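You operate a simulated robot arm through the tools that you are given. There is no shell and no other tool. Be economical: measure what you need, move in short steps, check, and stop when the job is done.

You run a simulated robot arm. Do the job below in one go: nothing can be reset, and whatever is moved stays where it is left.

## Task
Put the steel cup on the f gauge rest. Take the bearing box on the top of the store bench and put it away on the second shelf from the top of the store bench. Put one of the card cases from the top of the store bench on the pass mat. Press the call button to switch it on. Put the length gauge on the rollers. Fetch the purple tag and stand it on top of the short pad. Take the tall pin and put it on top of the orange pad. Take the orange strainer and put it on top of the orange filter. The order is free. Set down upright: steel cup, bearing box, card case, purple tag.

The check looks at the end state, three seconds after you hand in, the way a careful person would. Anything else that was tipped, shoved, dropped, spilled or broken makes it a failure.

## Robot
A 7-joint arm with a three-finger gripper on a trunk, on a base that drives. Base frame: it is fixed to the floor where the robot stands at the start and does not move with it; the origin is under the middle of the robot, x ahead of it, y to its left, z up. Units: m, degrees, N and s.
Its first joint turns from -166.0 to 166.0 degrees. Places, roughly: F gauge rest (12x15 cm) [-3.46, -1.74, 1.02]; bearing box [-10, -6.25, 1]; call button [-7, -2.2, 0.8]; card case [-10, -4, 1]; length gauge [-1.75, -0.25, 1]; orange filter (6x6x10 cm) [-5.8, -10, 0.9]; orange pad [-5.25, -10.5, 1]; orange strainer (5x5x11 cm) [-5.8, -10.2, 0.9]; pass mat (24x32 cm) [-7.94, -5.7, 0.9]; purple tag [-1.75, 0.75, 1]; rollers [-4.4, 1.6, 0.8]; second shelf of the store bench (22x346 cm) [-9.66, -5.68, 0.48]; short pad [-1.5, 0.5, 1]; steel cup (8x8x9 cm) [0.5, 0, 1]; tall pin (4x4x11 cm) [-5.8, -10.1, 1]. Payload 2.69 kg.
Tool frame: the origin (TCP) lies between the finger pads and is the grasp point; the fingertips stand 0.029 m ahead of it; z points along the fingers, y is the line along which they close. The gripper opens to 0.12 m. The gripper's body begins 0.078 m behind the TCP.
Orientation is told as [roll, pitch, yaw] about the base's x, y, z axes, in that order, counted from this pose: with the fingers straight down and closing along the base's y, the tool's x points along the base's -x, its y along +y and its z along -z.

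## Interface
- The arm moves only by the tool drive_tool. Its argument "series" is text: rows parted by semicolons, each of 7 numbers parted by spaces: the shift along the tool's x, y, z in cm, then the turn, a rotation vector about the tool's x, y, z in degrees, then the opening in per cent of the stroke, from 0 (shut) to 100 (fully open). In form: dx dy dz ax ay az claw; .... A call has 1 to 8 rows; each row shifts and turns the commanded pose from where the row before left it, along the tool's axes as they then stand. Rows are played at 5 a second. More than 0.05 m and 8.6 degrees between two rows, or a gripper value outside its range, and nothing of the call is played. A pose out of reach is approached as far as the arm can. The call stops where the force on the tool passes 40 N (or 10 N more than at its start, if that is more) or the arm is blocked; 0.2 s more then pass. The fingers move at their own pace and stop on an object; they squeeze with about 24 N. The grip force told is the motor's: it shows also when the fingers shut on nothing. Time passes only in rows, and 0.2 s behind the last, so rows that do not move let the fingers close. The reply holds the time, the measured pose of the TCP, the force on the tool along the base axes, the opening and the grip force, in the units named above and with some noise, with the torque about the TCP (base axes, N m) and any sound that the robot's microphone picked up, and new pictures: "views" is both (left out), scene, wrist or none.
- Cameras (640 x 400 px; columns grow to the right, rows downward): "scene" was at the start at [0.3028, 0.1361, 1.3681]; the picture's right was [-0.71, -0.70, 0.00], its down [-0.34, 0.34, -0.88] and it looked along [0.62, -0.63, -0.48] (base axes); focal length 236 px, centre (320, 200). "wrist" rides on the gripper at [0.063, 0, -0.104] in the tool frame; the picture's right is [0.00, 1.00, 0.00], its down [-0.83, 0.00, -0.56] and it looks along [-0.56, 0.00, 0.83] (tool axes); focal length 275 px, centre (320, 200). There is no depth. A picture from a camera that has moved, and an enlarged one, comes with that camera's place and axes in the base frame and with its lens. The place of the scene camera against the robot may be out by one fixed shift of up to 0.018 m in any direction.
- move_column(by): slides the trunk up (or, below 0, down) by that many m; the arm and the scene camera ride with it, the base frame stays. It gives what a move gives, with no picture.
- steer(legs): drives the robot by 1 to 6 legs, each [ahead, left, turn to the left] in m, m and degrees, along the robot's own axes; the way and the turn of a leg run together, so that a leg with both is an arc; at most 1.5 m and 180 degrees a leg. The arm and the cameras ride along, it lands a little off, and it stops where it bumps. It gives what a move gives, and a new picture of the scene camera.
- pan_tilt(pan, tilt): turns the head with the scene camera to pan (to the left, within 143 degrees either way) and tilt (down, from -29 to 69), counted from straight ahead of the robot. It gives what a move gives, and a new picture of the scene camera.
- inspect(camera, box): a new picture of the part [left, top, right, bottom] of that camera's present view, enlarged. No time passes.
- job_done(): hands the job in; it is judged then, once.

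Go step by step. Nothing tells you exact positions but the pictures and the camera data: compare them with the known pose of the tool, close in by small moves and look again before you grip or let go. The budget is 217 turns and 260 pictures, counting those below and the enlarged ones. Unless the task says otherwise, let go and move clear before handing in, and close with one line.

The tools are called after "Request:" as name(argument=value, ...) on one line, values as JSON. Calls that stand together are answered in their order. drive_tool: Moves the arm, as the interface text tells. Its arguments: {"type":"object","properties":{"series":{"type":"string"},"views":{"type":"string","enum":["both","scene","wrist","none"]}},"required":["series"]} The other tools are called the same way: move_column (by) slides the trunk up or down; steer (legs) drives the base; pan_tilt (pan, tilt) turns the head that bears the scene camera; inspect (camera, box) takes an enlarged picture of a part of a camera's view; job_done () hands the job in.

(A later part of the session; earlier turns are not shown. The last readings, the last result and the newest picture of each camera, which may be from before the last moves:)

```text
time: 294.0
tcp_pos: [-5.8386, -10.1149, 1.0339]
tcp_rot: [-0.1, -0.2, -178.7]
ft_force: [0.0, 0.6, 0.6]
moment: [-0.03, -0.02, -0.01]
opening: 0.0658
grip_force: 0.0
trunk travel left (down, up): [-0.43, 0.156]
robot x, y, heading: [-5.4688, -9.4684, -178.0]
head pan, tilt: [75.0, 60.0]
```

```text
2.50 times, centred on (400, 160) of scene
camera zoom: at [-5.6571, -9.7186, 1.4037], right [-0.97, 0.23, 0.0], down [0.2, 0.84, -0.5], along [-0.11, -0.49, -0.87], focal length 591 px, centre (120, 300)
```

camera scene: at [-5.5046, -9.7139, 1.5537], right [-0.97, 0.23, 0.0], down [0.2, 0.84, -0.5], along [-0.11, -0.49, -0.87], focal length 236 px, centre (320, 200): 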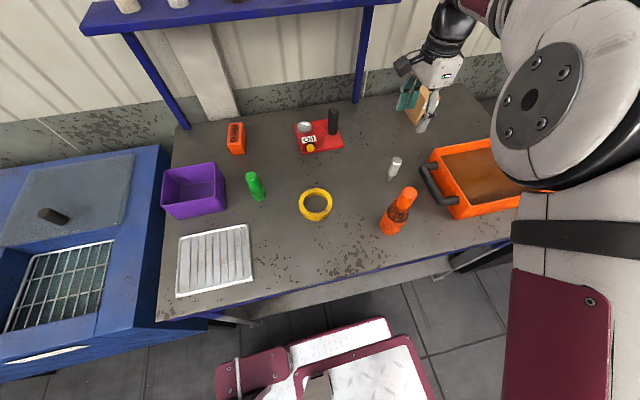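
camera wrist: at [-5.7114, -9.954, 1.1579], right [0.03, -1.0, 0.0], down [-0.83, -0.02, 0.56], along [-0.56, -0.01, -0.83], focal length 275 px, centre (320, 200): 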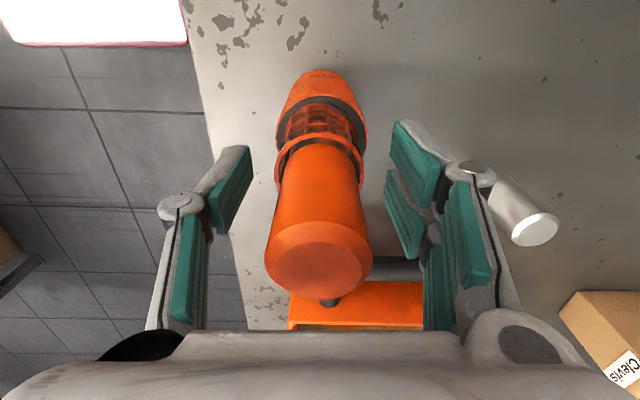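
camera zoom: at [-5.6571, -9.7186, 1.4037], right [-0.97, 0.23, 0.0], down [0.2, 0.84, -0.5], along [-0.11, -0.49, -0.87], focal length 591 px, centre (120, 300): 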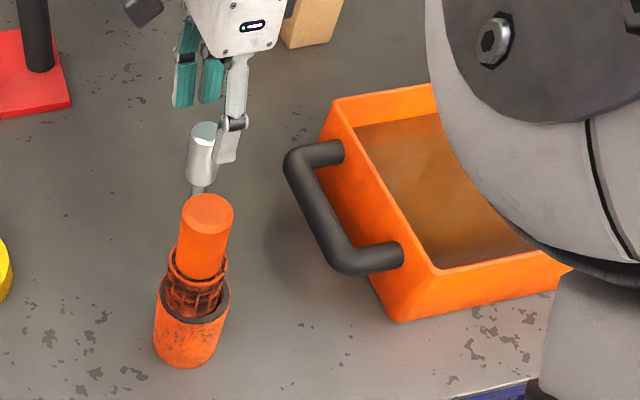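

Aligned over the pin. I lower 6.8 cm and grip its head.

Request:
move_column(by=-0.066)

Request:
drive_tool(series="-0.1 0 0 0 0 0 55; 0 0 0 0 0 0 20; 0 0 0 0 0 0 0; 0 0 0 0 0 0 0; 0 0 0 0 0 0 0; 0 0 0 0 0 0 0", views="wrist")

Request:
move_column(by=0.16)

Request:
inspect(camera="scene", box=[330, 80, 470, 240])

```text
time: 295.1
tcp_pos: [-5.8387, -10.1139, 0.9681]
tcp_rot: [-0.1, -0.2, -178.7]
ft_force: [-0.3, 0.0, 0.5]
moment: [-0.03, -0.03, -0.02]
opening: 0.066
grip_force: 0.0
trunk travel left (down, up): [-0.364, 0.222]
robot x, y, heading: [-5.4702, -9.4697, -178.0]
head pan, tilt: [75.0, 60.0]
```

```text
time: 296.5
tcp_pos: [-5.8405, -10.1142, 0.9676]
tcp_rot: [0.0, -0.2, -178.7]
ft_force: [0.7, 0.1, 1.5]
moment: [0.0, -0.03, 0.01]
opening: 0.0302
grip_force: 23.9
trunk travel left (down, up): [-0.364, 0.222]
robot x, y, heading: [-5.4674, -9.4703, -178.0]
head pan, tilt: [75.0, 60.0]
camera wrist: at [-5.7764, -10.1126, 1.072], right [0.03, -1.0, 0.0], down [-0.83, -0.02, 0.56], along [-0.56, -0.01, -0.83], focal length 275 px, centre (320, 200)
```

wrist: 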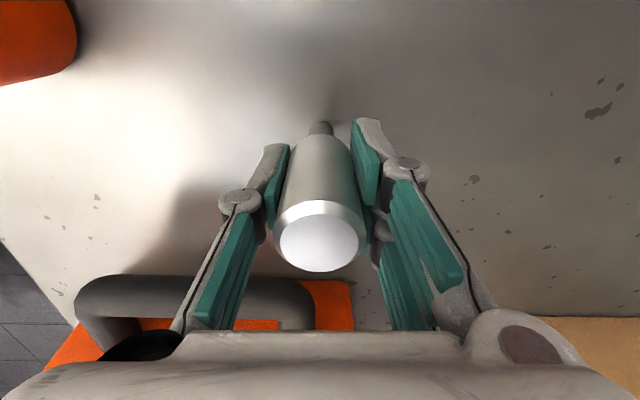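

```text
time: 298.3
tcp_pos: [-5.8408, -10.1127, 1.1286]
tcp_rot: [-0.2, -0.2, -178.8]
ft_force: [0.2, 0.6, -0.8]
moment: [-0.01, -0.01, 0.01]
opening: 0.03
grip_force: 24.1
trunk travel left (down, up): [-0.524, 0.062]
robot x, y, heading: [-5.4686, -9.4679, -178.2]
head pan, tilt: [75.0, 60.0]
```

```text
2.50 times, centred on (400, 160) of scene
camera zoom: at [-5.574, -9.7161, 1.4983], right [-0.97, 0.23, 0.0], down [0.2, 0.84, -0.5], along [-0.11, -0.49, -0.87], focal length 591 px, centre (120, 300)
```

zoom: 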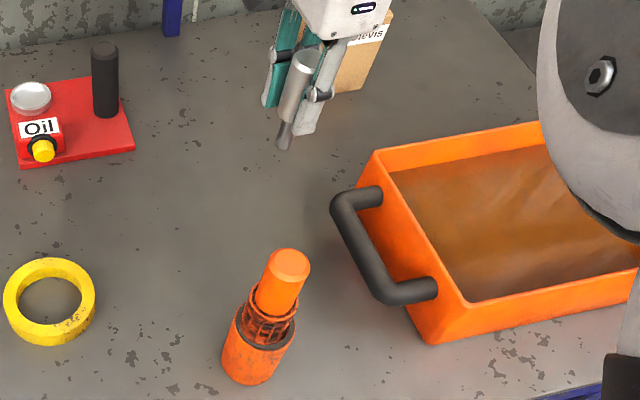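

The pin is held upright. Reaching the pad on this side would push the arm into my head, so I'll back off, bring the arm to the front, turn around and place it on my right side. First strafe away and sweep the arm to the front.

Request:
steer(legs=[[0, -0.4, 0]])

Request:
drive_tool(series="-1.7 -4.6 0 0 0 0 0; -1.7 -4.6 0 0 0 0 0; -1.7 -4.6 0 0 0 0 0; -1.7 -4.6 0 0 0 0 0; -1.7 -4.6 0 0 0 0 0; -1.7 -4.6 0 0 0 0 0; -1.7 -4.6 0 0 0 0 0", views="none")

Request:
drive_tool(series="-1.7 -4.6 0 0 0 0 0; -1.7 -4.6 0 0 0 0 0; -1.7 -4.6 0 0 0 0 0; -1.7 -4.6 0 0 0 0 0; -1.7 -4.6 0 0 0 0 0; -1.7 -4.6 0 0 0 0 0; -1.7 -4 0 0 0 0 0; 0 0 0 0 0 0 0", views="wrist")

```text
time: 300.8
tcp_pos: [-5.8557, -9.7106, 1.1284]
tcp_rot: [-0.1, -0.3, -179.2]
ft_force: [0.4, -0.3, -1.5]
moment: [-0.04, 0.02, 0.01]
opening: 0.03
grip_force: 24.2
trunk travel left (down, up): [-0.524, 0.062]
robot x, y, heading: [-5.4805, -9.0684, -178.6]
head pan, tilt: [75.0, 60.0]
camera scene: at [-5.5865, -9.316, 1.4984], right [-0.97, 0.24, 0.0], down [0.2, 0.84, -0.5], along [-0.12, -0.49, -0.87], focal length 236 px, centre (320, 200)
```

scene: 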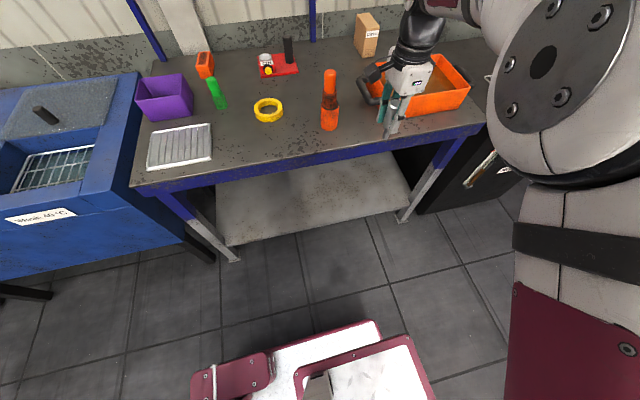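

```text
time: 302.4
tcp_pos: [-5.979, -9.3904, 1.1295]
tcp_rot: [-0.1, -0.2, -179.1]
ft_force: [1.0, -0.3, -1.5]
moment: [0.06, 0.04, 0.03]
opening: 0.0301
grip_force: 24.1
trunk travel left (down, up): [-0.524, 0.062]
robot x, y, heading: [-5.4777, -9.0728, -178.5]
head pan, tilt: [75.0, 60.0]
```

```text
time: 304.2
tcp_pos: [-6.1044, -9.075, 1.1283]
tcp_rot: [-0.1, -0.2, -179.2]
ft_force: [-0.6, -1.6, -1.8]
moment: [0.02, 0.01, -0.04]
opening: 0.03
grip_force: 24.0
trunk travel left (down, up): [-0.524, 0.062]
robot x, y, heading: [-5.4788, -9.0697, -178.8]
head pan, tilt: [75.0, 60.0]
camera wrist: at [-6.0409, -9.0743, 1.2325], right [0.02, -1.0, 0.0], down [-0.83, -0.02, 0.56], along [-0.56, -0.01, -0.83], focal length 275 px, centre (320, 200)
```

wrist: 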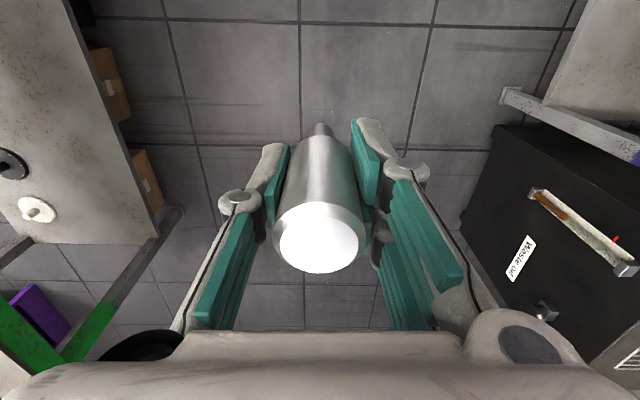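

The arm is in front. I turn left 180° (sweeping over the floor side), facing east, and point the head to the right side.

Request:
steer(legs=[[0, 0, 90], [0, 0, 88.8]])

Request:
pan_tilt(pan=-60, tilt=45)

```text
time: 312.2
tcp_pos: [-4.8568, -9.0692, 1.1291]
tcp_rot: [-0.1, -0.2, 0.5]
ft_force: [0.1, 0.0, -1.8]
moment: [-0.01, 0.02, 0.05]
opening: 0.0302
grip_force: 24.0
trunk travel left (down, up): [-0.524, 0.062]
robot x, y, heading: [-5.4819, -9.068, 0.8]
head pan, tilt: [75.0, 60.0]
camera scene: at [-5.3601, -8.8025, 1.4984], right [0.97, -0.24, 0.0], down [-0.21, -0.84, -0.5], along [0.12, 0.48, -0.87], focal length 236 px, centre (320, 200)
```

scene: 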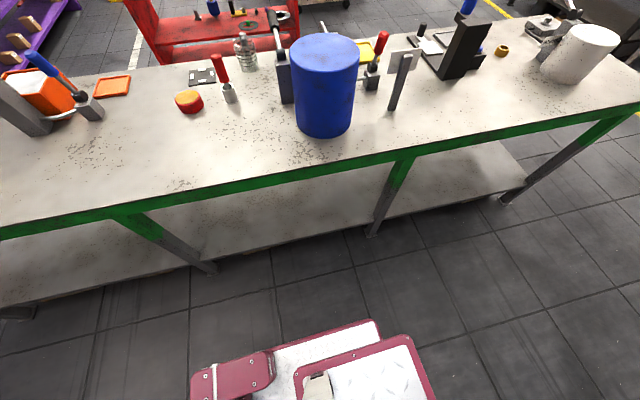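

```text
time: 314.4
tcp_pos: [-4.8565, -9.0689, 1.1292]
tcp_rot: [0.0, -0.3, 0.4]
ft_force: [-0.4, -0.4, -1.6]
moment: [0.0, -0.03, -0.04]
opening: 0.0306
grip_force: 24.3
trunk travel left (down, up): [-0.524, 0.062]
robot x, y, heading: [-5.4805, -9.0706, 0.8]
head pan, tilt: [-60.0, 45.0]
camera scene: at [-5.3344, -8.9369, 1.5179], right [-0.86, -0.51, 0.0], down [-0.36, 0.61, -0.71], along [0.36, -0.61, -0.71], focal length 236 px, centre (320, 200)
```

scene: 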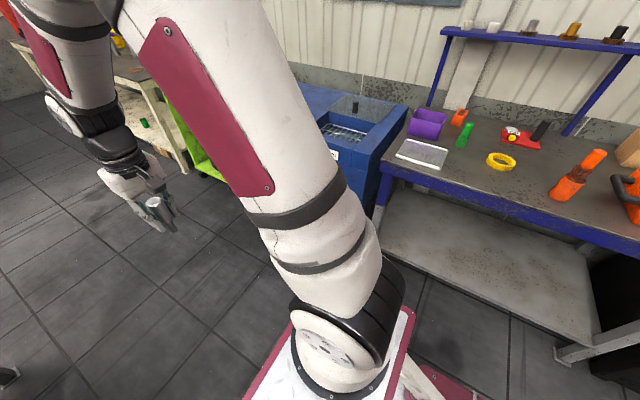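

I sweep the arm clockwise to my right side.

Request:
drive_tool(series="1.4 -4.7 0 0 0 0 0; 1.4 -4.7 0 0 0 0 0; 1.4 -4.7 0 0 0 0 0; 1.4 -4.7 0 0 0 0 0; 1.4 -4.7 0 0 0 0 0; 1.4 -4.7 0 0 0 0 0; 1.4 -4.7 0 0 0 0 0; 1.4 -4.7 0 0 0 0 0", views="none")

Request:
drive_tool(series="1.4 -4.7 0 0 0 0 0; 4 -2.6 0 0 0 0 0; 4 -2.6 0 0 0 0 0; 4 -2.6 0 0 0 0 0; 4 -2.6 0 0 0 0 0; 4 -2.6 0 0 0 0 0; 4 -2.6 0 0 0 0 0; 4 -2.6 0 0 0 0 0", views="scene")

```text
time: 316.2
tcp_pos: [-4.9667, -9.4448, 1.1288]
tcp_rot: [0.0, -0.1, 0.6]
ft_force: [0.3, 0.6, -1.3]
moment: [-0.04, 0.04, -0.02]
opening: 0.0305
grip_force: 23.9
trunk travel left (down, up): [-0.524, 0.062]
robot x, y, heading: [-5.4827, -9.0715, 1.1]
head pan, tilt: [-60.0, 45.0]
```

```text
time: 318.0
tcp_pos: [-5.2557, -9.6775, 1.1289]
tcp_rot: [-0.1, -0.2, 0.5]
ft_force: [0.1, 0.0, -1.3]
moment: [0.0, 0.1, 0.01]
opening: 0.0306
grip_force: 23.8
trunk travel left (down, up): [-0.524, 0.062]
robot x, y, heading: [-5.4814, -9.0743, 1.0]
head pan, tilt: [-60.0, 45.0]
camera scene: at [-5.3342, -8.9366, 1.5179], right [-0.86, -0.51, 0.0], down [-0.36, 0.61, -0.71], along [0.36, -0.61, -0.71], focal length 236 px, centre (320, 200)
```

scene: 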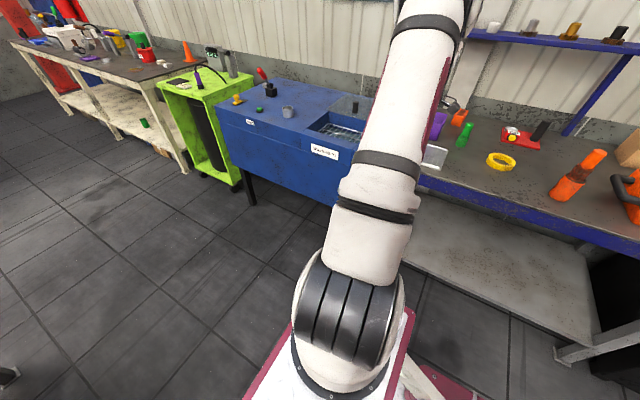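

The overhead shelf's front edge (y≈-10.46, z≈1.27) is close behind the pad, so I rotate the gripper 90° to have its narrow side and camera toward me.

Request:
drive_tool(series="0 0 0 0 0 8.4 0; 0 0 0 0 0 8.4 0; 0 0 0 0 0 8.4 0; 0 0 0 0 0 8.4 0; 0 0 0 0 0 8.4 0; 0 0 0 0 0 8.4 0; 0 0 0 0 0 8.4 0; 0 0 0 0 0 8.4 0", views="none")

Request:
drive_tool(series="0 0 0 0 0 8.4 0; 0 0 0 0 0 8.4 0; 0 0 0 0 0 6.5 0; 0 0 0 0 0 0 0", views="none")

Request:
steer(legs=[[0, -0.3, -1]])

Request:
inspect(camera="wrist", box=[0, 0, 640, 400])

```text
time: 319.8
tcp_pos: [-5.2578, -9.6766, 1.1282]
tcp_rot: [0.2, -0.3, -66.8]
ft_force: [0.5, -0.6, -1.7]
moment: [0.01, -0.02, -0.01]
opening: 0.0303
grip_force: 24.3
trunk travel left (down, up): [-0.524, 0.062]
robot x, y, heading: [-5.4809, -9.0704, 0.9]
head pan, tilt: [-60.0, 45.0]
```

```text
time: 320.8
tcp_pos: [-5.2582, -9.6766, 1.129]
tcp_rot: [0.2, -0.1, -90.1]
ft_force: [-0.2, 0.4, -1.3]
moment: [-0.02, 0.02, 0.0]
opening: 0.0305
grip_force: 24.1
trunk travel left (down, up): [-0.524, 0.062]
robot x, y, heading: [-5.479, -9.0698, 1.1]
head pan, tilt: [-60.0, 45.0]
```

```text
time: 322.8
tcp_pos: [-5.2633, -9.9736, 1.1282]
tcp_rot: [0.2, -0.2, -90.8]
ft_force: [-0.7, -1.1, -2.3]
moment: [-0.01, 0.01, 0.0]
opening: 0.0306
grip_force: 24.3
trunk travel left (down, up): [-0.524, 0.062]
robot x, y, heading: [-5.4748, -9.3636, 0.2]
head pan, tilt: [-60.0, 45.0]
camera scene: at [-5.3301, -9.2335, 1.5179], right [-0.86, -0.5, 0.0], down [-0.36, 0.61, -0.71], along [0.36, -0.61, -0.71], focal length 236 px, centre (320, 200)
```

scene: 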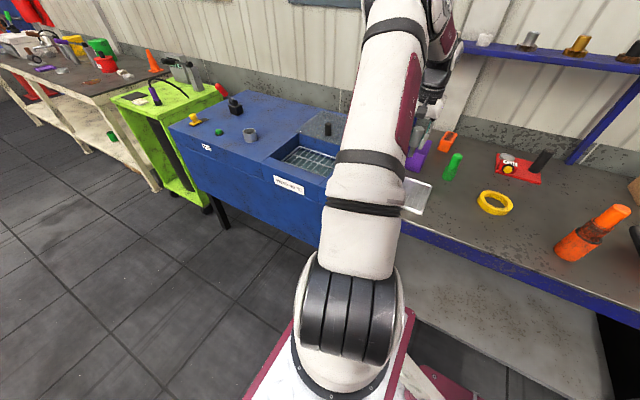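

```text
1.00 times, centred on (320, 200) of wrist (not enlarged: the box is as wide or as high as the picture)
camera zoom: at [-5.2629, -9.9111, 1.2325], right [1.0, -0.01, 0.0], down [-0.01, -0.83, 0.56], along [0.0, -0.56, -0.83], focal length 275 px, centre (320, 200)
```

zoom: 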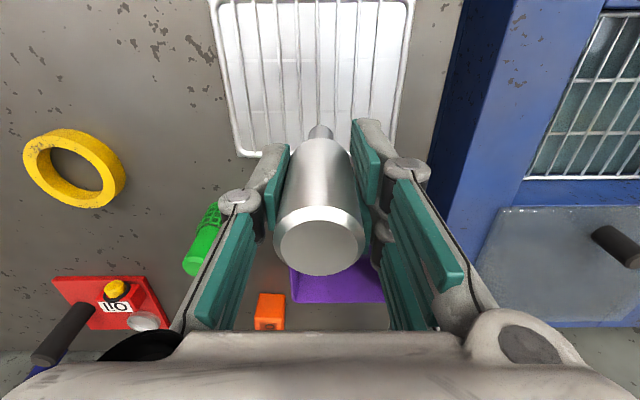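

The pad is at x≈-5.36, front edge y≈-10.36. I shift in x, strafe 0.165 m closer and extend the arm partly.

Request:
drive_tool(series="0 -4.8 0 0 0 0 0; 0 -4.6 0 0 0 0 0; 0 0 0 0 0 0 0", views="none")

Request:
steer(legs=[[0, -0.165, 0]])

Request:
drive_tool(series="-4.5 0 0 0 0 0 0; -4.5 0 0 0 0 0 0; -4 0 0 0 0 0 0; 0 0 0 0 0 0 0", views="wrist")

```text
time: 323.6
tcp_pos: [-5.3577, -9.9724, 1.1279]
tcp_rot: [0.1, -0.2, -90.9]
ft_force: [-0.4, 0.0, -1.4]
moment: [0.0, -0.06, -0.04]
opening: 0.0304
grip_force: 24.0
trunk travel left (down, up): [-0.524, 0.062]
robot x, y, heading: [-5.4804, -9.366, 0.2]
head pan, tilt: [-60.0, 45.0]
```

```text
time: 325.1
tcp_pos: [-5.3583, -10.1403, 1.1286]
tcp_rot: [0.1, -0.1, -90.9]
ft_force: [-0.2, 0.3, -0.8]
moment: [0.04, 0.02, -0.02]
opening: 0.0304
grip_force: 24.3
trunk travel left (down, up): [-0.524, 0.062]
robot x, y, heading: [-5.4787, -9.5338, 0.3]
head pan, tilt: [-60.0, 45.0]
camera scene: at [-5.3294, -9.401, 1.5179], right [-0.87, -0.5, 0.0], down [-0.35, 0.61, -0.71], along [0.35, -0.61, -0.71], focal length 236 px, centre (320, 200)
```

scene: 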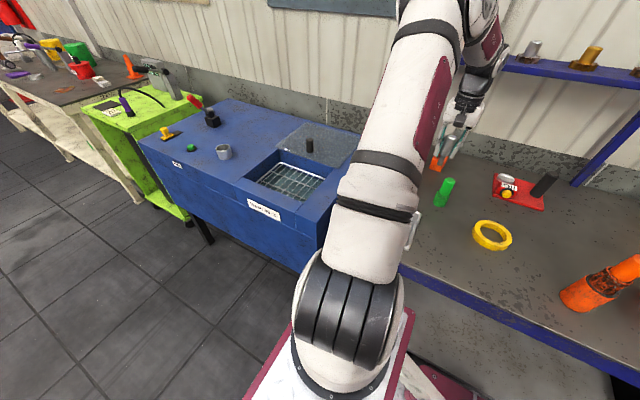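

```text
time: 326.1
tcp_pos: [-5.3604, -10.2598, 1.1278]
tcp_rot: [0.1, -0.1, -91.0]
ft_force: [0.6, 0.4, -0.5]
moment: [-0.05, 0.09, 0.0]
opening: 0.0307
grip_force: 24.3
out of reach, approached as far as the arm can: row 3
trunk travel left (down, up): [-0.524, 0.062]
robot x, y, heading: [-5.4799, -9.531, 0.1]
head pan, tilt: [-60.0, 45.0]
camera wrist: at [-5.3602, -10.1979, 1.2318], right [1.0, -0.01, 0.0], down [-0.01, -0.83, 0.56], along [0.0, -0.56, -0.83], focal length 275 px, centre (320, 200)
```

wrist: 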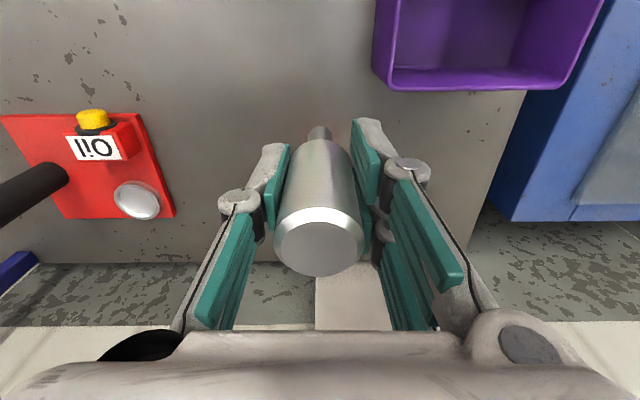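

The call reported a reach limit though the radius is only ~0.74 m; the pad is hidden just behind the pin. I lower a little and try extending in small steps.

Request:
drive_tool(series="0 0 1.5 0 0 0 0; -2 0 0 0 0 0 0; -2 0 0 0 0 0 0; 0 0 0 0 0 0 0", views="scene")

```text
time: 327.1
tcp_pos: [-5.3572, -10.2633, 1.1068]
tcp_rot: [0.1, -0.1, -90.8]
ft_force: [0.0, -0.4, -1.3]
moment: [-0.03, 0.01, -0.01]
opening: 0.0303
grip_force: 24.1
out of reach, approached as far as the arm can: row 2, 3
trunk travel left (down, up): [-0.524, 0.062]
robot x, y, heading: [-5.4757, -9.5318, 0.0]
head pan, tilt: [-60.0, 45.0]
camera scene: at [-5.3293, -9.401, 1.5179], right [-0.87, -0.5, 0.0], down [-0.35, 0.61, -0.71], along [0.35, -0.61, -0.71], focal length 236 px, centre (320, 200)
```

scene: 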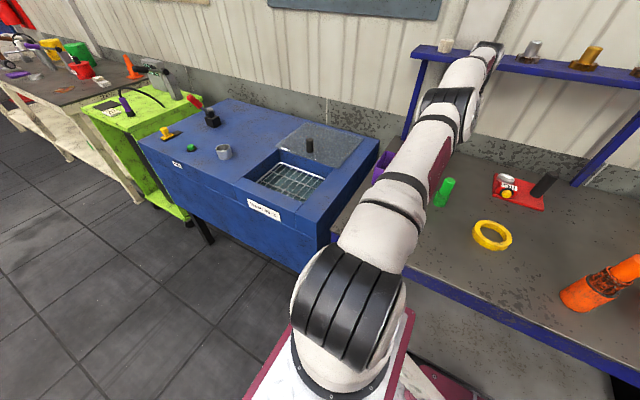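

Request:
inspect(camera="scene", box=[360, 20, 560, 220])

Request:
pan_tilt(pan=-80, tilt=20)

```text
2.00 times, centred on (460, 120) of scene
camera zoom: at [-5.3293, -9.401, 1.5179], right [-0.87, -0.5, 0.0], down [-0.35, 0.61, -0.71], along [0.35, -0.61, -0.71], focal length 473 px, centre (40, 360)
```

zoom: 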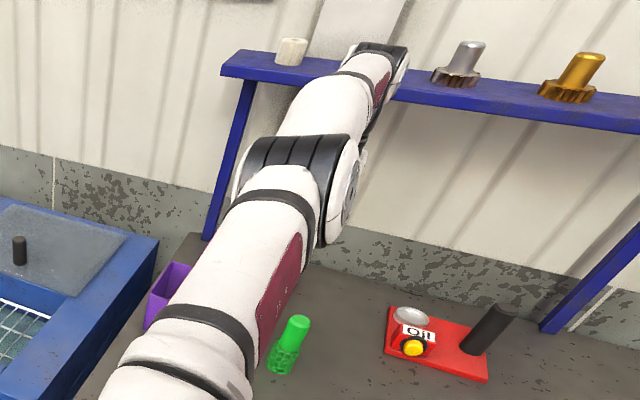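

```text
time: 328.0
tcp_pos: [-5.358, -10.2638, 1.1066]
tcp_rot: [0.1, 0.0, -90.8]
ft_force: [-0.6, -0.4, -1.7]
moment: [0.01, 0.01, 0.02]
opening: 0.0307
grip_force: 24.1
trunk travel left (down, up): [-0.524, 0.062]
robot x, y, heading: [-5.4753, -9.5316, 0.1]
head pan, tilt: [-80.0, 20.0]
camera scene: at [-5.3537, -9.4224, 1.5565], right [-0.98, -0.18, 0.0], down [-0.06, 0.34, -0.94], along [0.17, -0.92, -0.34], focal length 236 px, centre (320, 200)
```

scene: 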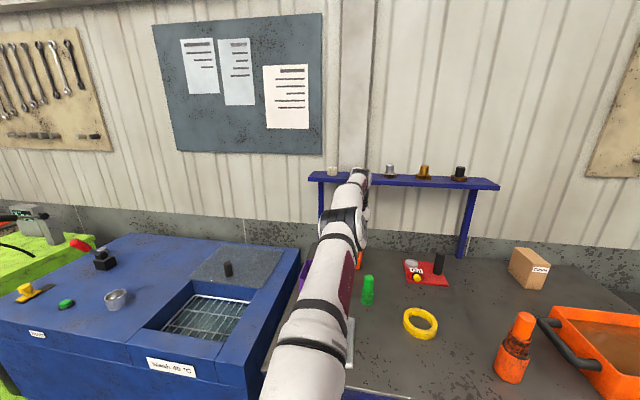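

The arm seems limited by posture with the trunk this high. I retract a little, swap trunk height for arm height, strafe 5 cm closer, and retry.

Request:
drive_tool(series="4 0 -2 0 0 0 0; 4 0 -2 0 0 0 0; 2 0 -4 0 0 0 0; 0 0 -4 0 0 0 0; 0 0 -3 0 0 0 0; 0 0 0 0 0 0 0", views="none")

Request:
move_column(by=-0.15)

Request:
steer(legs=[[0, -0.045, 0]])

Request:
drive_tool(series="-4 0 0 0 0 0 0; -4 0 0 0 0 0 0; -3 0 0 0 0 0 0; -2 0 0 0 0 0 0; 0 0 0 0 0 0 0", views="wrist")

```text
time: 329.4
tcp_pos: [-5.3554, -10.163, 1.2562]
tcp_rot: [0.1, -0.1, -90.9]
ft_force: [-1.2, 0.3, -1.7]
moment: [0.03, 0.0, 0.01]
opening: 0.0305
grip_force: 23.9
trunk travel left (down, up): [-0.524, 0.062]
robot x, y, heading: [-5.4795, -9.5324, 0.4]
head pan, tilt: [-80.0, 20.0]
```

```text
time: 331.1
tcp_pos: [-5.3563, -10.1632, 1.1067]
tcp_rot: [0.2, -0.1, -90.8]
ft_force: [-0.5, -0.1, -1.8]
moment: [-0.01, 0.01, -0.01]
opening: 0.0308
grip_force: 23.8
trunk travel left (down, up): [-0.374, 0.212]
robot x, y, heading: [-5.4761, -9.5287, 0.1]
head pan, tilt: [-80.0, 20.0]
```

```text
time: 332.0
tcp_pos: [-5.355, -10.2076, 1.1078]
tcp_rot: [0.2, -0.1, -90.9]
ft_force: [-0.6, 0.2, -0.5]
moment: [0.01, 0.0, 0.0]
opening: 0.0309
grip_force: 24.0
trunk travel left (down, up): [-0.374, 0.212]
robot x, y, heading: [-5.4777, -9.5733, 0.2]
head pan, tilt: [-80.0, 20.0]
camera scene: at [-5.2346, -9.4673, 1.4058], right [-0.98, -0.18, 0.0], down [-0.06, 0.34, -0.94], along [0.17, -0.93, -0.34], focal length 236 px, centre (320, 200)
```

scene: 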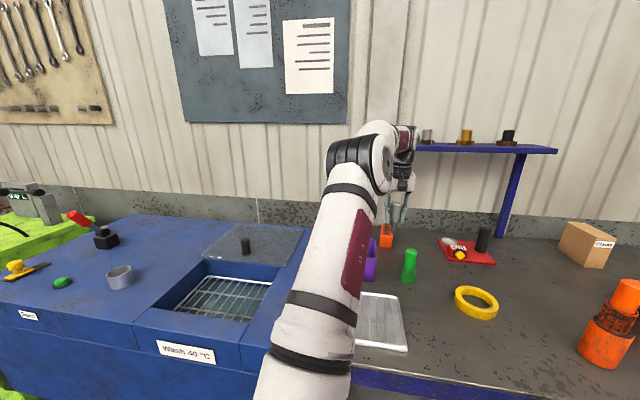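

```text
time: 333.2
tcp_pos: [-5.3388, -10.2615, 1.0889]
tcp_rot: [0.1, -0.1, -90.9]
ft_force: [0.6, -0.8, -1.5]
moment: [0.01, 0.02, 0.03]
opening: 0.0305
grip_force: 24.0
out of reach, approached as far as the arm can: row 2, 3, 4
trunk travel left (down, up): [-0.374, 0.212]
robot x, y, heading: [-5.4802, -9.5778, -0.0]
head pan, tilt: [-80.0, 20.0]
camera wrist: at [-5.3379, -10.1989, 1.1926], right [1.0, -0.01, 0.0], down [-0.01, -0.83, 0.56], along [0.0, -0.56, -0.83], focal length 275 px, centre (320, 200)
```

wrist: 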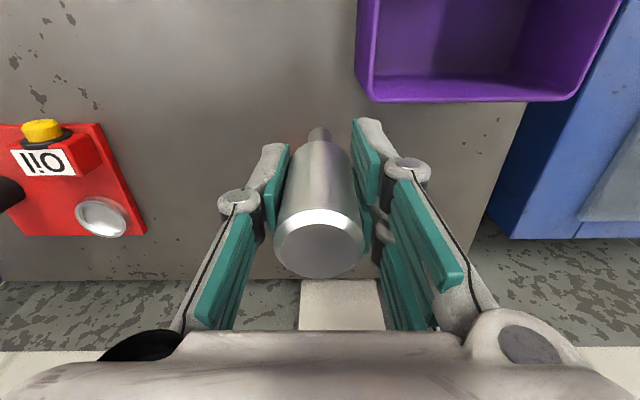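

Higher arm posture reaches less, so the opposite is right: trunk fully up, arm low, and the pad abreast of the arm's own base. I retract, raise the trunk, back the base up 0.15 m and lower the arm.

Request:
drive_tool(series="4 -1.5 0 0 0 0 0; 3 0 0 0 0 0 0; 0 0 0 0 0 0 0", views="none")

Request:
move_column(by=0.21)

Request:
steer(legs=[[-0.15, 0, 0]])

Request:
pan_tilt(pan=-95, tilt=66)

```text
time: 334.0
tcp_pos: [-5.351, -10.1913, 1.0897]
tcp_rot: [0.3, -0.2, -90.8]
ft_force: [-0.3, 0.2, -1.8]
moment: [-0.01, -0.01, 0.0]
opening: 0.0307
grip_force: 24.3
trunk travel left (down, up): [-0.374, 0.212]
robot x, y, heading: [-5.4782, -9.5762, 0.0]
head pan, tilt: [-80.0, 20.0]
```

```text
time: 336.3
tcp_pos: [-5.3497, -10.1928, 1.2994]
tcp_rot: [0.2, -0.2, -90.9]
ft_force: [0.3, -0.3, -1.9]
moment: [0.02, 0.0, -0.02]
opening: 0.0308
grip_force: 23.9
trunk travel left (down, up): [-0.584, 0.002]
robot x, y, heading: [-5.4761, -9.5757, 0.3]
head pan, tilt: [-80.0, 20.0]
```

```text
time: 337.6
tcp_pos: [-5.5036, -10.1909, 1.2996]
tcp_rot: [0.2, -0.1, -90.8]
ft_force: [0.5, 0.4, -1.2]
moment: [0.01, -0.01, -0.01]
opening: 0.0306
grip_force: 24.1
trunk travel left (down, up): [-0.584, 0.002]
robot x, y, heading: [-5.6327, -9.5794, 0.1]
head pan, tilt: [-80.0, 20.0]
camera scene: at [-5.5815, -9.4681, 1.6157], right [-0.98, -0.18, 0.0], down [-0.06, 0.34, -0.94], along [0.17, -0.92, -0.34], focal length 236 px, centre (320, 200)
```

scene: 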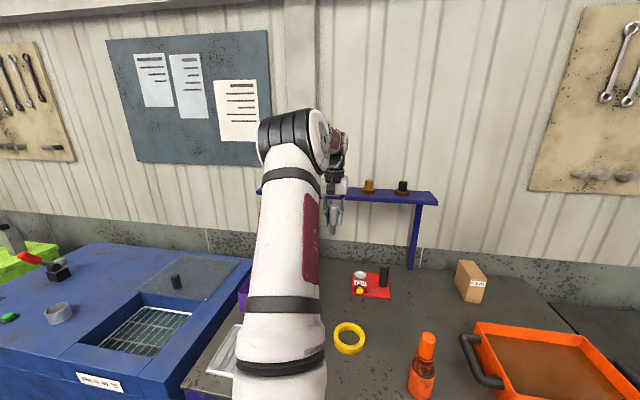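

```text
time: 338.8
tcp_pos: [-5.5036, -10.1924, 1.3002]
tcp_rot: [0.2, -0.1, -90.7]
ft_force: [0.2, -0.6, -1.9]
moment: [-0.01, 0.04, 0.0]
opening: 0.0309
grip_force: 23.9
trunk travel left (down, up): [-0.584, 0.002]
robot x, y, heading: [-5.6317, -9.5761, 0.2]
head pan, tilt: [-95.0, 66.0]
camera scene: at [-5.6031, -9.4358, 1.551], right [-1.0, 0.08, 0.0], down [0.08, 0.91, -0.41], along [-0.03, -0.41, -0.91], focal length 236 px, centre (320, 200)
```

scene: 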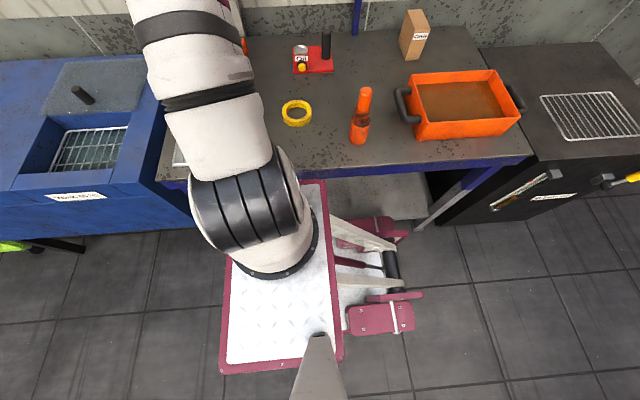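

The arm sits on a lifting deck whose edge is now right at the bench front, so no closer. I move the arm +x over the pad's column, lower it to z≈1.06 and extend.

Request:
drive_tool(series="0 4.8 0 0 0 0 0; 0 4.8 0 0 0 0 0; 0 4.8 0 0 0 0 0; 0 0 4.8 0 0 0 0; 0 0 4.8 0 0 0 0; 0 0 4.8 0 0 0 0; 0 0 4.8 0 0 0 0; 0 0 4.8 0 0 0 0", views="wrist")

Request:
drive_tool(series="-4 0 0 0 0 0 0; -4 0 0 0 0 0 0; -4 0 0 0 0 0 0; 0 0 0 0 0 0 0", views="wrist")

```text
time: 340.6
tcp_pos: [-5.3575, -10.1928, 1.0589]
tcp_rot: [0.1, 0.0, -90.7]
ft_force: [1.0, 0.8, -0.6]
moment: [-0.02, 0.03, 0.0]
opening: 0.0308
grip_force: 24.1
trunk travel left (down, up): [-0.584, 0.002]
robot x, y, heading: [-5.6311, -9.5812, -0.0]
head pan, tilt: [-95.0, 66.0]
camera wrist: at [-5.3578, -10.1299, 1.1629], right [1.0, -0.01, 0.0], down [-0.01, -0.83, 0.56], along [0.0, -0.56, -0.83], focal length 275 px, centre (320, 200)
```

wrist: 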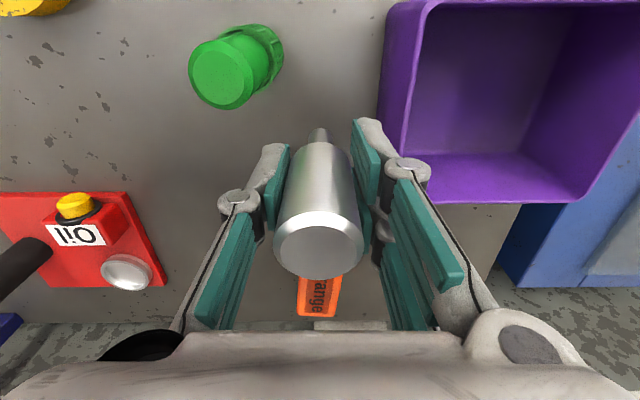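

```text
time: 341.6
tcp_pos: [-5.3606, -10.3011, 1.0601]
tcp_rot: [0.1, 0.0, -90.7]
ft_force: [0.2, 0.6, 0.0]
moment: [-0.08, -0.01, 0.0]
opening: 0.0306
grip_force: 24.1
out of reach, approached as far as the arm can: row 3
trunk travel left (down, up): [-0.584, 0.002]
robot x, y, heading: [-5.6322, -9.5741, 0.1]
head pan, tilt: [-95.0, 66.0]
camera wrist: at [-5.3608, -10.2377, 1.1645], right [1.0, -0.01, 0.0], down [-0.01, -0.83, 0.56], along [0.0, -0.56, -0.83], focal length 275 px, centre (320, 200)
```

wrist: 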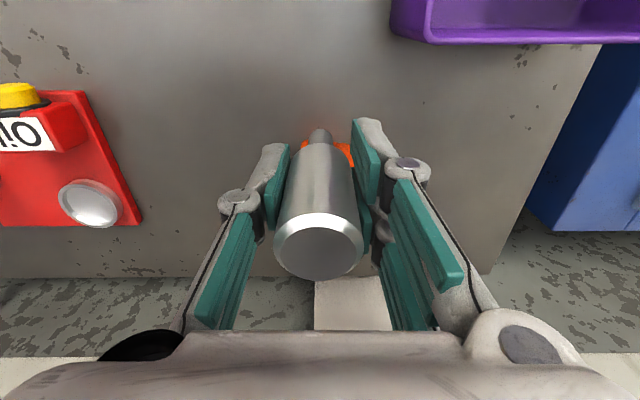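

The straight-down reach ends at y≈-10.30, just short of the pad (front edge y≈-10.35). I'll stand the pin on clear bench at about (-5.49, -10.29), then regrip it with the tool tilted outward, which gains ~10 cm of reach.

Request:
drive_tool(series="1 -4.3 0 0 0 0 0; 0 -4.3 0 0 0 0 0; 0 -4.4 0 0 0 0 0; 0 0 3 0 0 0 0; 0 0 3 0 0 0 0; 0 0 1.5 0 0 0 0; 0 0 0 0 0 0 0", views="wrist")

Request:
pan_tilt(pan=-95, tilt=40)

```text
time: 343.2
tcp_pos: [-5.4909, -10.2904, 0.9839]
tcp_rot: [0.2, -0.1, -90.9]
ft_force: [-0.7, 0.9, -0.6]
moment: [0.02, -0.03, -0.05]
opening: 0.0305
grip_force: 23.8
trunk travel left (down, up): [-0.584, 0.002]
robot x, y, heading: [-5.6342, -9.5789, 0.2]
head pan, tilt: [-95.0, 66.0]
camera wrist: at [-5.4909, -10.2268, 1.088], right [1.0, -0.01, 0.0], down [-0.01, -0.83, 0.56], along [0.0, -0.56, -0.83], focal length 275 px, centre (320, 200)
```

wrist: 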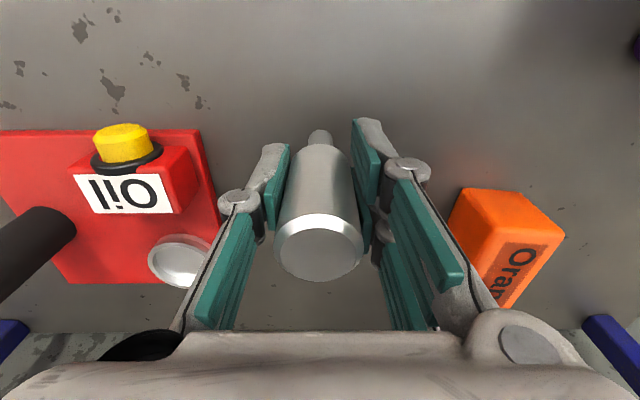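

```text
time: 344.1
tcp_pos: [-5.4908, -10.2886, 0.9856]
tcp_rot: [0.2, -0.1, -90.7]
ft_force: [0.8, 0.0, -1.5]
moment: [0.0, 0.02, -0.02]
opening: 0.0307
grip_force: 24.1
trunk travel left (down, up): [-0.584, 0.002]
robot x, y, heading: [-5.6283, -9.5781, 0.3]
head pan, tilt: [-95.0, 40.0]
camera scene: at [-5.6053, -9.4612, 1.5843], right [-1.0, 0.08, 0.0], down [0.05, 0.64, -0.77], along [-0.06, -0.76, -0.64], focal length 236 px, centre (320, 200)
```

scene: 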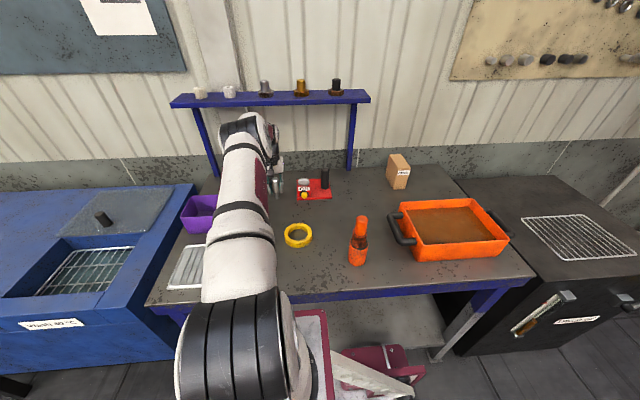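

Now I lower the pin onto the bench until contact.

Request:
drive_tool(series="0 0 1 0 0 0 0; 0 0 0.3 0 0 0 0; 0 0 0.2 0 0 0 0; 0 0 0.2 0 0 0 0; 0 0 0 0 0 0 0", views="none")

```text
time: 345.3
tcp_pos: [-5.4897, -10.29, 0.9677]
tcp_rot: [0.3, -0.1, -90.8]
ft_force: [0.5, 0.0, -1.3]
moment: [0.02, 0.02, 0.0]
opening: 0.0308
grip_force: 24.2
trunk travel left (down, up): [-0.584, 0.002]
robot x, y, heading: [-5.6288, -9.5768, -0.1]
head pan, tilt: [-95.0, 40.0]
```

Request:
drive_tool(series="0 0 0.1 0 0 0 0; 0 0 0.1 0 0 0 0; 0 0 0.1 0 0 0 0; 0 0 0.1 0 0 0 0; 0 0 0 0 0 0 0", views="none")

```text
time: 346.5
tcp_pos: [-5.4901, -10.2908, 0.9662]
tcp_rot: [0.3, -0.3, -90.6]
ft_force: [0.7, -2.9, 18.5]
moment: [-0.26, -0.01, -0.01]
opening: 0.0305
grip_force: 23.7
trunk travel left (down, up): [-0.584, 0.002]
robot x, y, heading: [-5.6304, -9.5775, 0.3]
head pan, tilt: [-95.0, 40.0]
```

The pin stands on the bench. I relieve, open and rise above it to check it stays upright.

Request:
drive_tool(series="0 0 -0.15 0 0 0 27; 0 0 0 0 0 0 34; 0 0 0 0 0 0 48; 0 0 -3 0 0 0 48; 0 0 -4 0 0 0 48; 0 0 -3 0 0 0 48; 0 0 0 0 0 0 48", views="wrist")

```text
time: 348.1
tcp_pos: [-5.4895, -10.289, 1.0673]
tcp_rot: [0.2, -0.1, -90.9]
ft_force: [0.7, -0.2, -0.4]
moment: [0.0, 0.02, -0.01]
opening: 0.0576
grip_force: 0.1
trunk travel left (down, up): [-0.584, 0.002]
robot x, y, heading: [-5.6309, -9.577, 0.1]
head pan, tilt: [-95.0, 40.0]
camera wrist: at [-5.4894, -10.2269, 1.1715], right [1.0, -0.01, 0.0], down [-0.01, -0.83, 0.56], along [0.0, -0.56, -0.83], focal length 275 px, centre (320, 200)
```

wrist: 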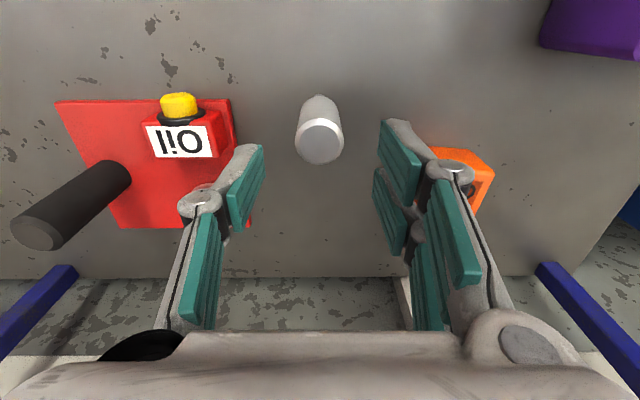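

The pin stands upright at (-5.4895, -10.293). I tilt the tool 25° outward, positioned back along its axis, and look.

Request:
drive_tool(series="3.8 0 0 0 0 0 48; 0 0 0 0 -8.4 0 48; 0 0 0 0 -8.4 0 48; 0 0 0 0 -8.4 0 48; 0 0 0 0 0 0 48", views="wrist")

```text
time: 349.3
tcp_pos: [-5.4892, -10.2521, 1.0658]
tcp_rot: [0.2, -25.3, -90.8]
ft_force: [-0.3, -0.5, -0.2]
moment: [0.01, -0.04, 0.05]
opening: 0.0576
grip_force: 0.0
trunk travel left (down, up): [-0.584, 0.002]
robot x, y, heading: [-5.6327, -9.5785, 0.0]
head pan, tilt: [-95.0, 40.0]
camera wrist: at [-5.4889, -10.1501, 1.1332], right [1.0, -0.01, 0.0], down [-0.01, -0.51, 0.86], along [-0.01, -0.86, -0.51], focal length 275 px, centre (320, 200)
```

wrist: 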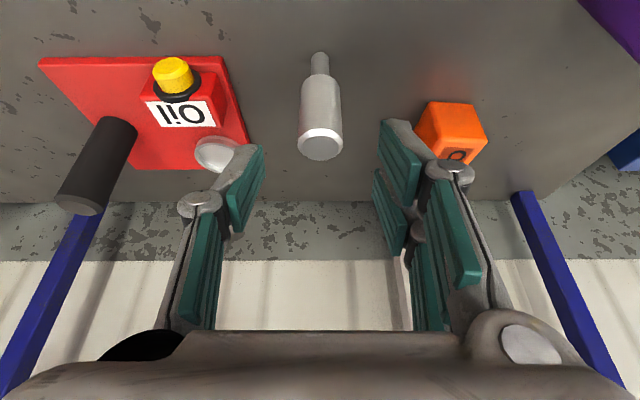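

The tilted axis passes right through the pin's grip point. I advance 11 cm along the tool axis and grip.

Request:
drive_tool(series="0 0 4 0 0 0 48; 0 0 4 0 0 0 48; 0 0 2.8 0 0 0 48; 0 0 0 0 0 0 15; 0 0 0 0 0 0 0; 0 0 0 0 0 0 0; 0 0 0 0 0 0 0", views="wrist")

```text
time: 350.9
tcp_pos: [-5.4915, -10.2975, 0.9683]
tcp_rot: [0.2, -25.3, -90.9]
ft_force: [0.3, -0.2, 0.0]
moment: [-0.02, -0.04, 0.0]
opening: 0.0305
grip_force: 23.9
trunk travel left (down, up): [-0.584, 0.002]
robot x, y, heading: [-5.6319, -9.5769, 0.2]
head pan, tilt: [-95.0, 40.0]
camera wrist: at [-5.4914, -10.1966, 1.0348], right [1.0, -0.01, 0.0], down [-0.01, -0.51, 0.86], along [-0.01, -0.86, -0.51], focal length 275 px, centre (320, 200)
```

wrist: 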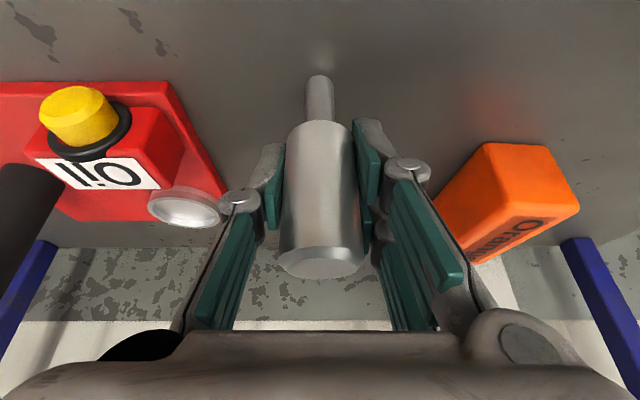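

Gripped with the tilted tool. I lift 10 cm straight up, move over in x, then outward over the pad.

Request:
drive_tool(series="-1.45 0 -3.1 0 0 0 0; -1.45 0 -3.1 0 0 0 0; -1.45 0 -3.1 0 0 0 0; 0 4.9 0 0 0 0 0; 0 4.9 0 0 0 0 0; 0 4.9 0 0 0 0 0; 0 0 0 0 0 0 0", views="wrist")

Request:
drive_tool(series="-2.7 0 1.28 0 0 0 0; -2.7 0 1.28 0 0 0 0; -2.7 0 1.28 0 0 0 0; -0.8 0 0.37 0 0 0 0; 0 0 0 0 0 0 0", views="wrist")

```text
time: 352.5
tcp_pos: [-5.3434, -10.3, 1.0723]
tcp_rot: [0.1, -25.3, -90.9]
ft_force: [-0.1, -0.5, -2.0]
moment: [0.0, -0.01, -0.04]
opening: 0.0307
grip_force: 24.1
trunk travel left (down, up): [-0.584, 0.002]
robot x, y, heading: [-5.6303, -9.5786, 0.2]
head pan, tilt: [-95.0, 40.0]
camera wrist: at [-5.3434, -10.1986, 1.1391], right [1.0, -0.01, 0.0], down [-0.01, -0.51, 0.86], along [-0.01, -0.86, -0.51], focal length 275 px, centre (320, 200)
```

wrist: 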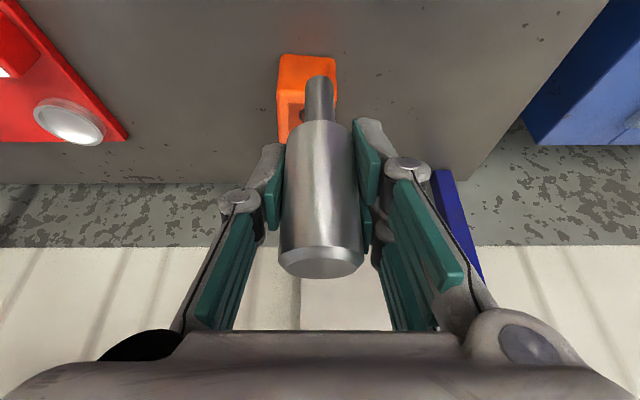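

```text
time: 353.7
tcp_pos: [-5.345, -10.3982, 1.0717]
tcp_rot: [0.1, -25.2, -90.9]
ft_force: [0.4, -0.1, -1.4]
moment: [0.03, 0.01, 0.01]
opening: 0.0306
grip_force: 24.2
trunk travel left (down, up): [-0.584, 0.002]
robot x, y, heading: [-5.6252, -9.5729, 0.5]
head pan, tilt: [-95.0, 40.0]
camera wrist: at [-5.3455, -10.2961, 1.1381], right [1.0, -0.01, 0.0], down [-0.01, -0.52, 0.86], along [-0.01, -0.86, -0.52], focal length 275 px, centre (320, 200)
```

wrist: 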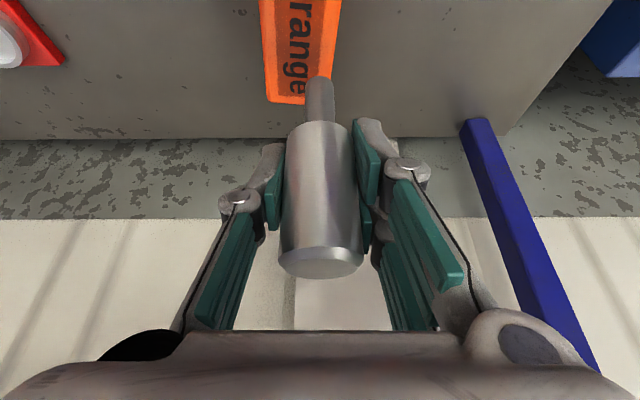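

The pad is centred at about (-5.358, -10.398). I correct x by 1.3 cm and lower vertically.

Request:
drive_tool(series="0 -1.3 0 0 0 0 0; 0.85 0 1.81 0 0 0 0; 0.43 0 0.9 0 0 0 0; 0 0 0 0 0 0 0", views="wrist")

Request:
inspect(camera="wrist", box=[220, 0, 420, 140])

```text
time: 354.7
tcp_pos: [-5.3581, -10.3991, 1.0407]
tcp_rot: [0.2, -25.2, -90.9]
ft_force: [-0.5, 0.3, -1.5]
moment: [-0.02, 0.01, -0.03]
opening: 0.0303
grip_force: 24.2
trunk travel left (down, up): [-0.584, 0.002]
robot x, y, heading: [-5.6296, -9.577, 0.1]
head pan, tilt: [-95.0, 40.0]
camera wrist: at [-5.3576, -10.2973, 1.1078], right [1.0, -0.01, 0.0], down [-0.01, -0.51, 0.86], along [-0.01, -0.86, -0.51], focal length 275 px, centre (320, 200)
```

wrist: 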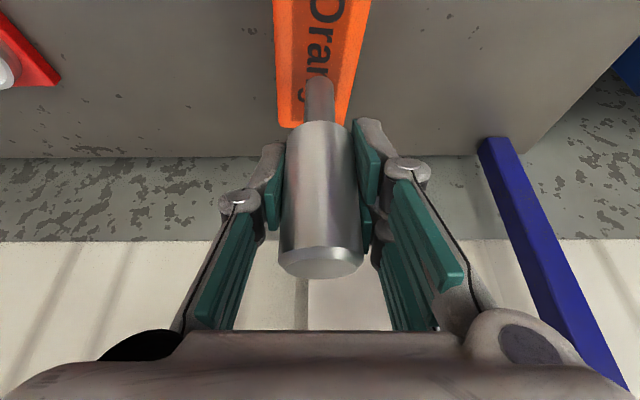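

```text
2.86 times, centred on (320, 70) of wrist
camera zoom: at [-5.3576, -10.2973, 1.1078], right [1.0, -0.01, 0.0], down [-0.01, -0.51, 0.86], along [-0.01, -0.86, -0.51], focal length 786 px, centre (320, 571)
```

zoom: 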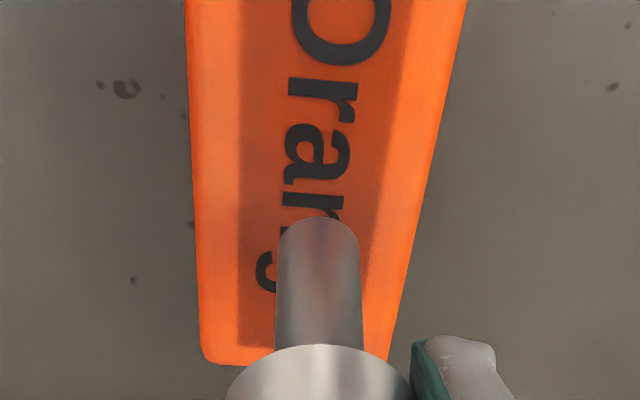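

Pin is centred over the pad. Lower in small steps to contact.

Request:
drive_tool(series="0.17 0 0.36 0 0 0 0; 0.13 0 0.27 0 0 0 0; 0.085 0 0.18 0 0 0 0; 0.085 0 0.18 0 0 0 0; 0 0 0 0 0 0 0", views="none")

```text
time: 355.9
tcp_pos: [-5.3578, -10.399, 1.0299]
tcp_rot: [0.2, -25.3, -91.0]
ft_force: [0.5, 0.2, -0.9]
moment: [0.0, 0.03, -0.02]
opening: 0.0305
grip_force: 23.8
trunk travel left (down, up): [-0.584, 0.002]
robot x, y, heading: [-5.6298, -9.5819, 0.2]
head pan, tilt: [-95.0, 40.0]
```

Request:
drive_tool(series="0.085 0 0.18 0 0 0 0; 0.085 0 0.18 0 0 0 0; 0.085 0 0.18 0 0 0 0; 0.085 0 0.18 0 0 0 0; 0 0 0 0 0 0 0", views="none")

```text
time: 357.1
tcp_pos: [-5.3569, -10.3974, 1.0221]
tcp_rot: [0.2, -25.3, -90.8]
ft_force: [0.0, 2.1, 3.5]
moment: [0.1, 0.01, 0.01]
opening: 0.0306
grip_force: 24.3
trunk travel left (down, up): [-0.584, 0.002]
robot x, y, heading: [-5.6314, -9.5766, 0.2]
head pan, tilt: [-95.0, 40.0]
```

Request:
drive_tool(series="0.04 0 0.09 0 0 0 0; 0 0 0 0 0 0 0; 0 0 0 0 0 0 28; 0 0 0 0 0 0 36; 0 0 0 0 0 0 48; 0 0 0 0 0 0 48", views="wrist")

```text
time: 358.5
tcp_pos: [-5.358, -10.3985, 1.0216]
tcp_rot: [0.2, -25.3, -90.8]
ft_force: [-0.1, -0.6, -0.5]
moment: [0.0, -0.05, 0.02]
opening: 0.0574
grip_force: 0.0
trunk travel left (down, up): [-0.584, 0.002]
robot x, y, heading: [-5.6285, -9.5798, 0.4]
head pan, tilt: [-95.0, 40.0]
camera wrist: at [-5.357, -10.2971, 1.088], right [1.0, -0.01, 0.0], down [-0.01, -0.51, 0.86], along [-0.01, -0.86, -0.51], focal length 275 px, centre (320, 200)
```

wrist: 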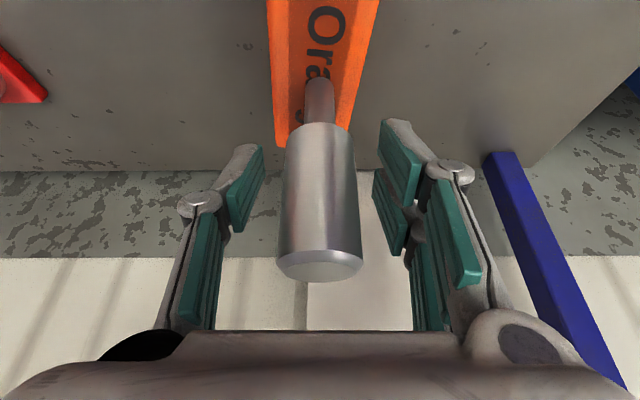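

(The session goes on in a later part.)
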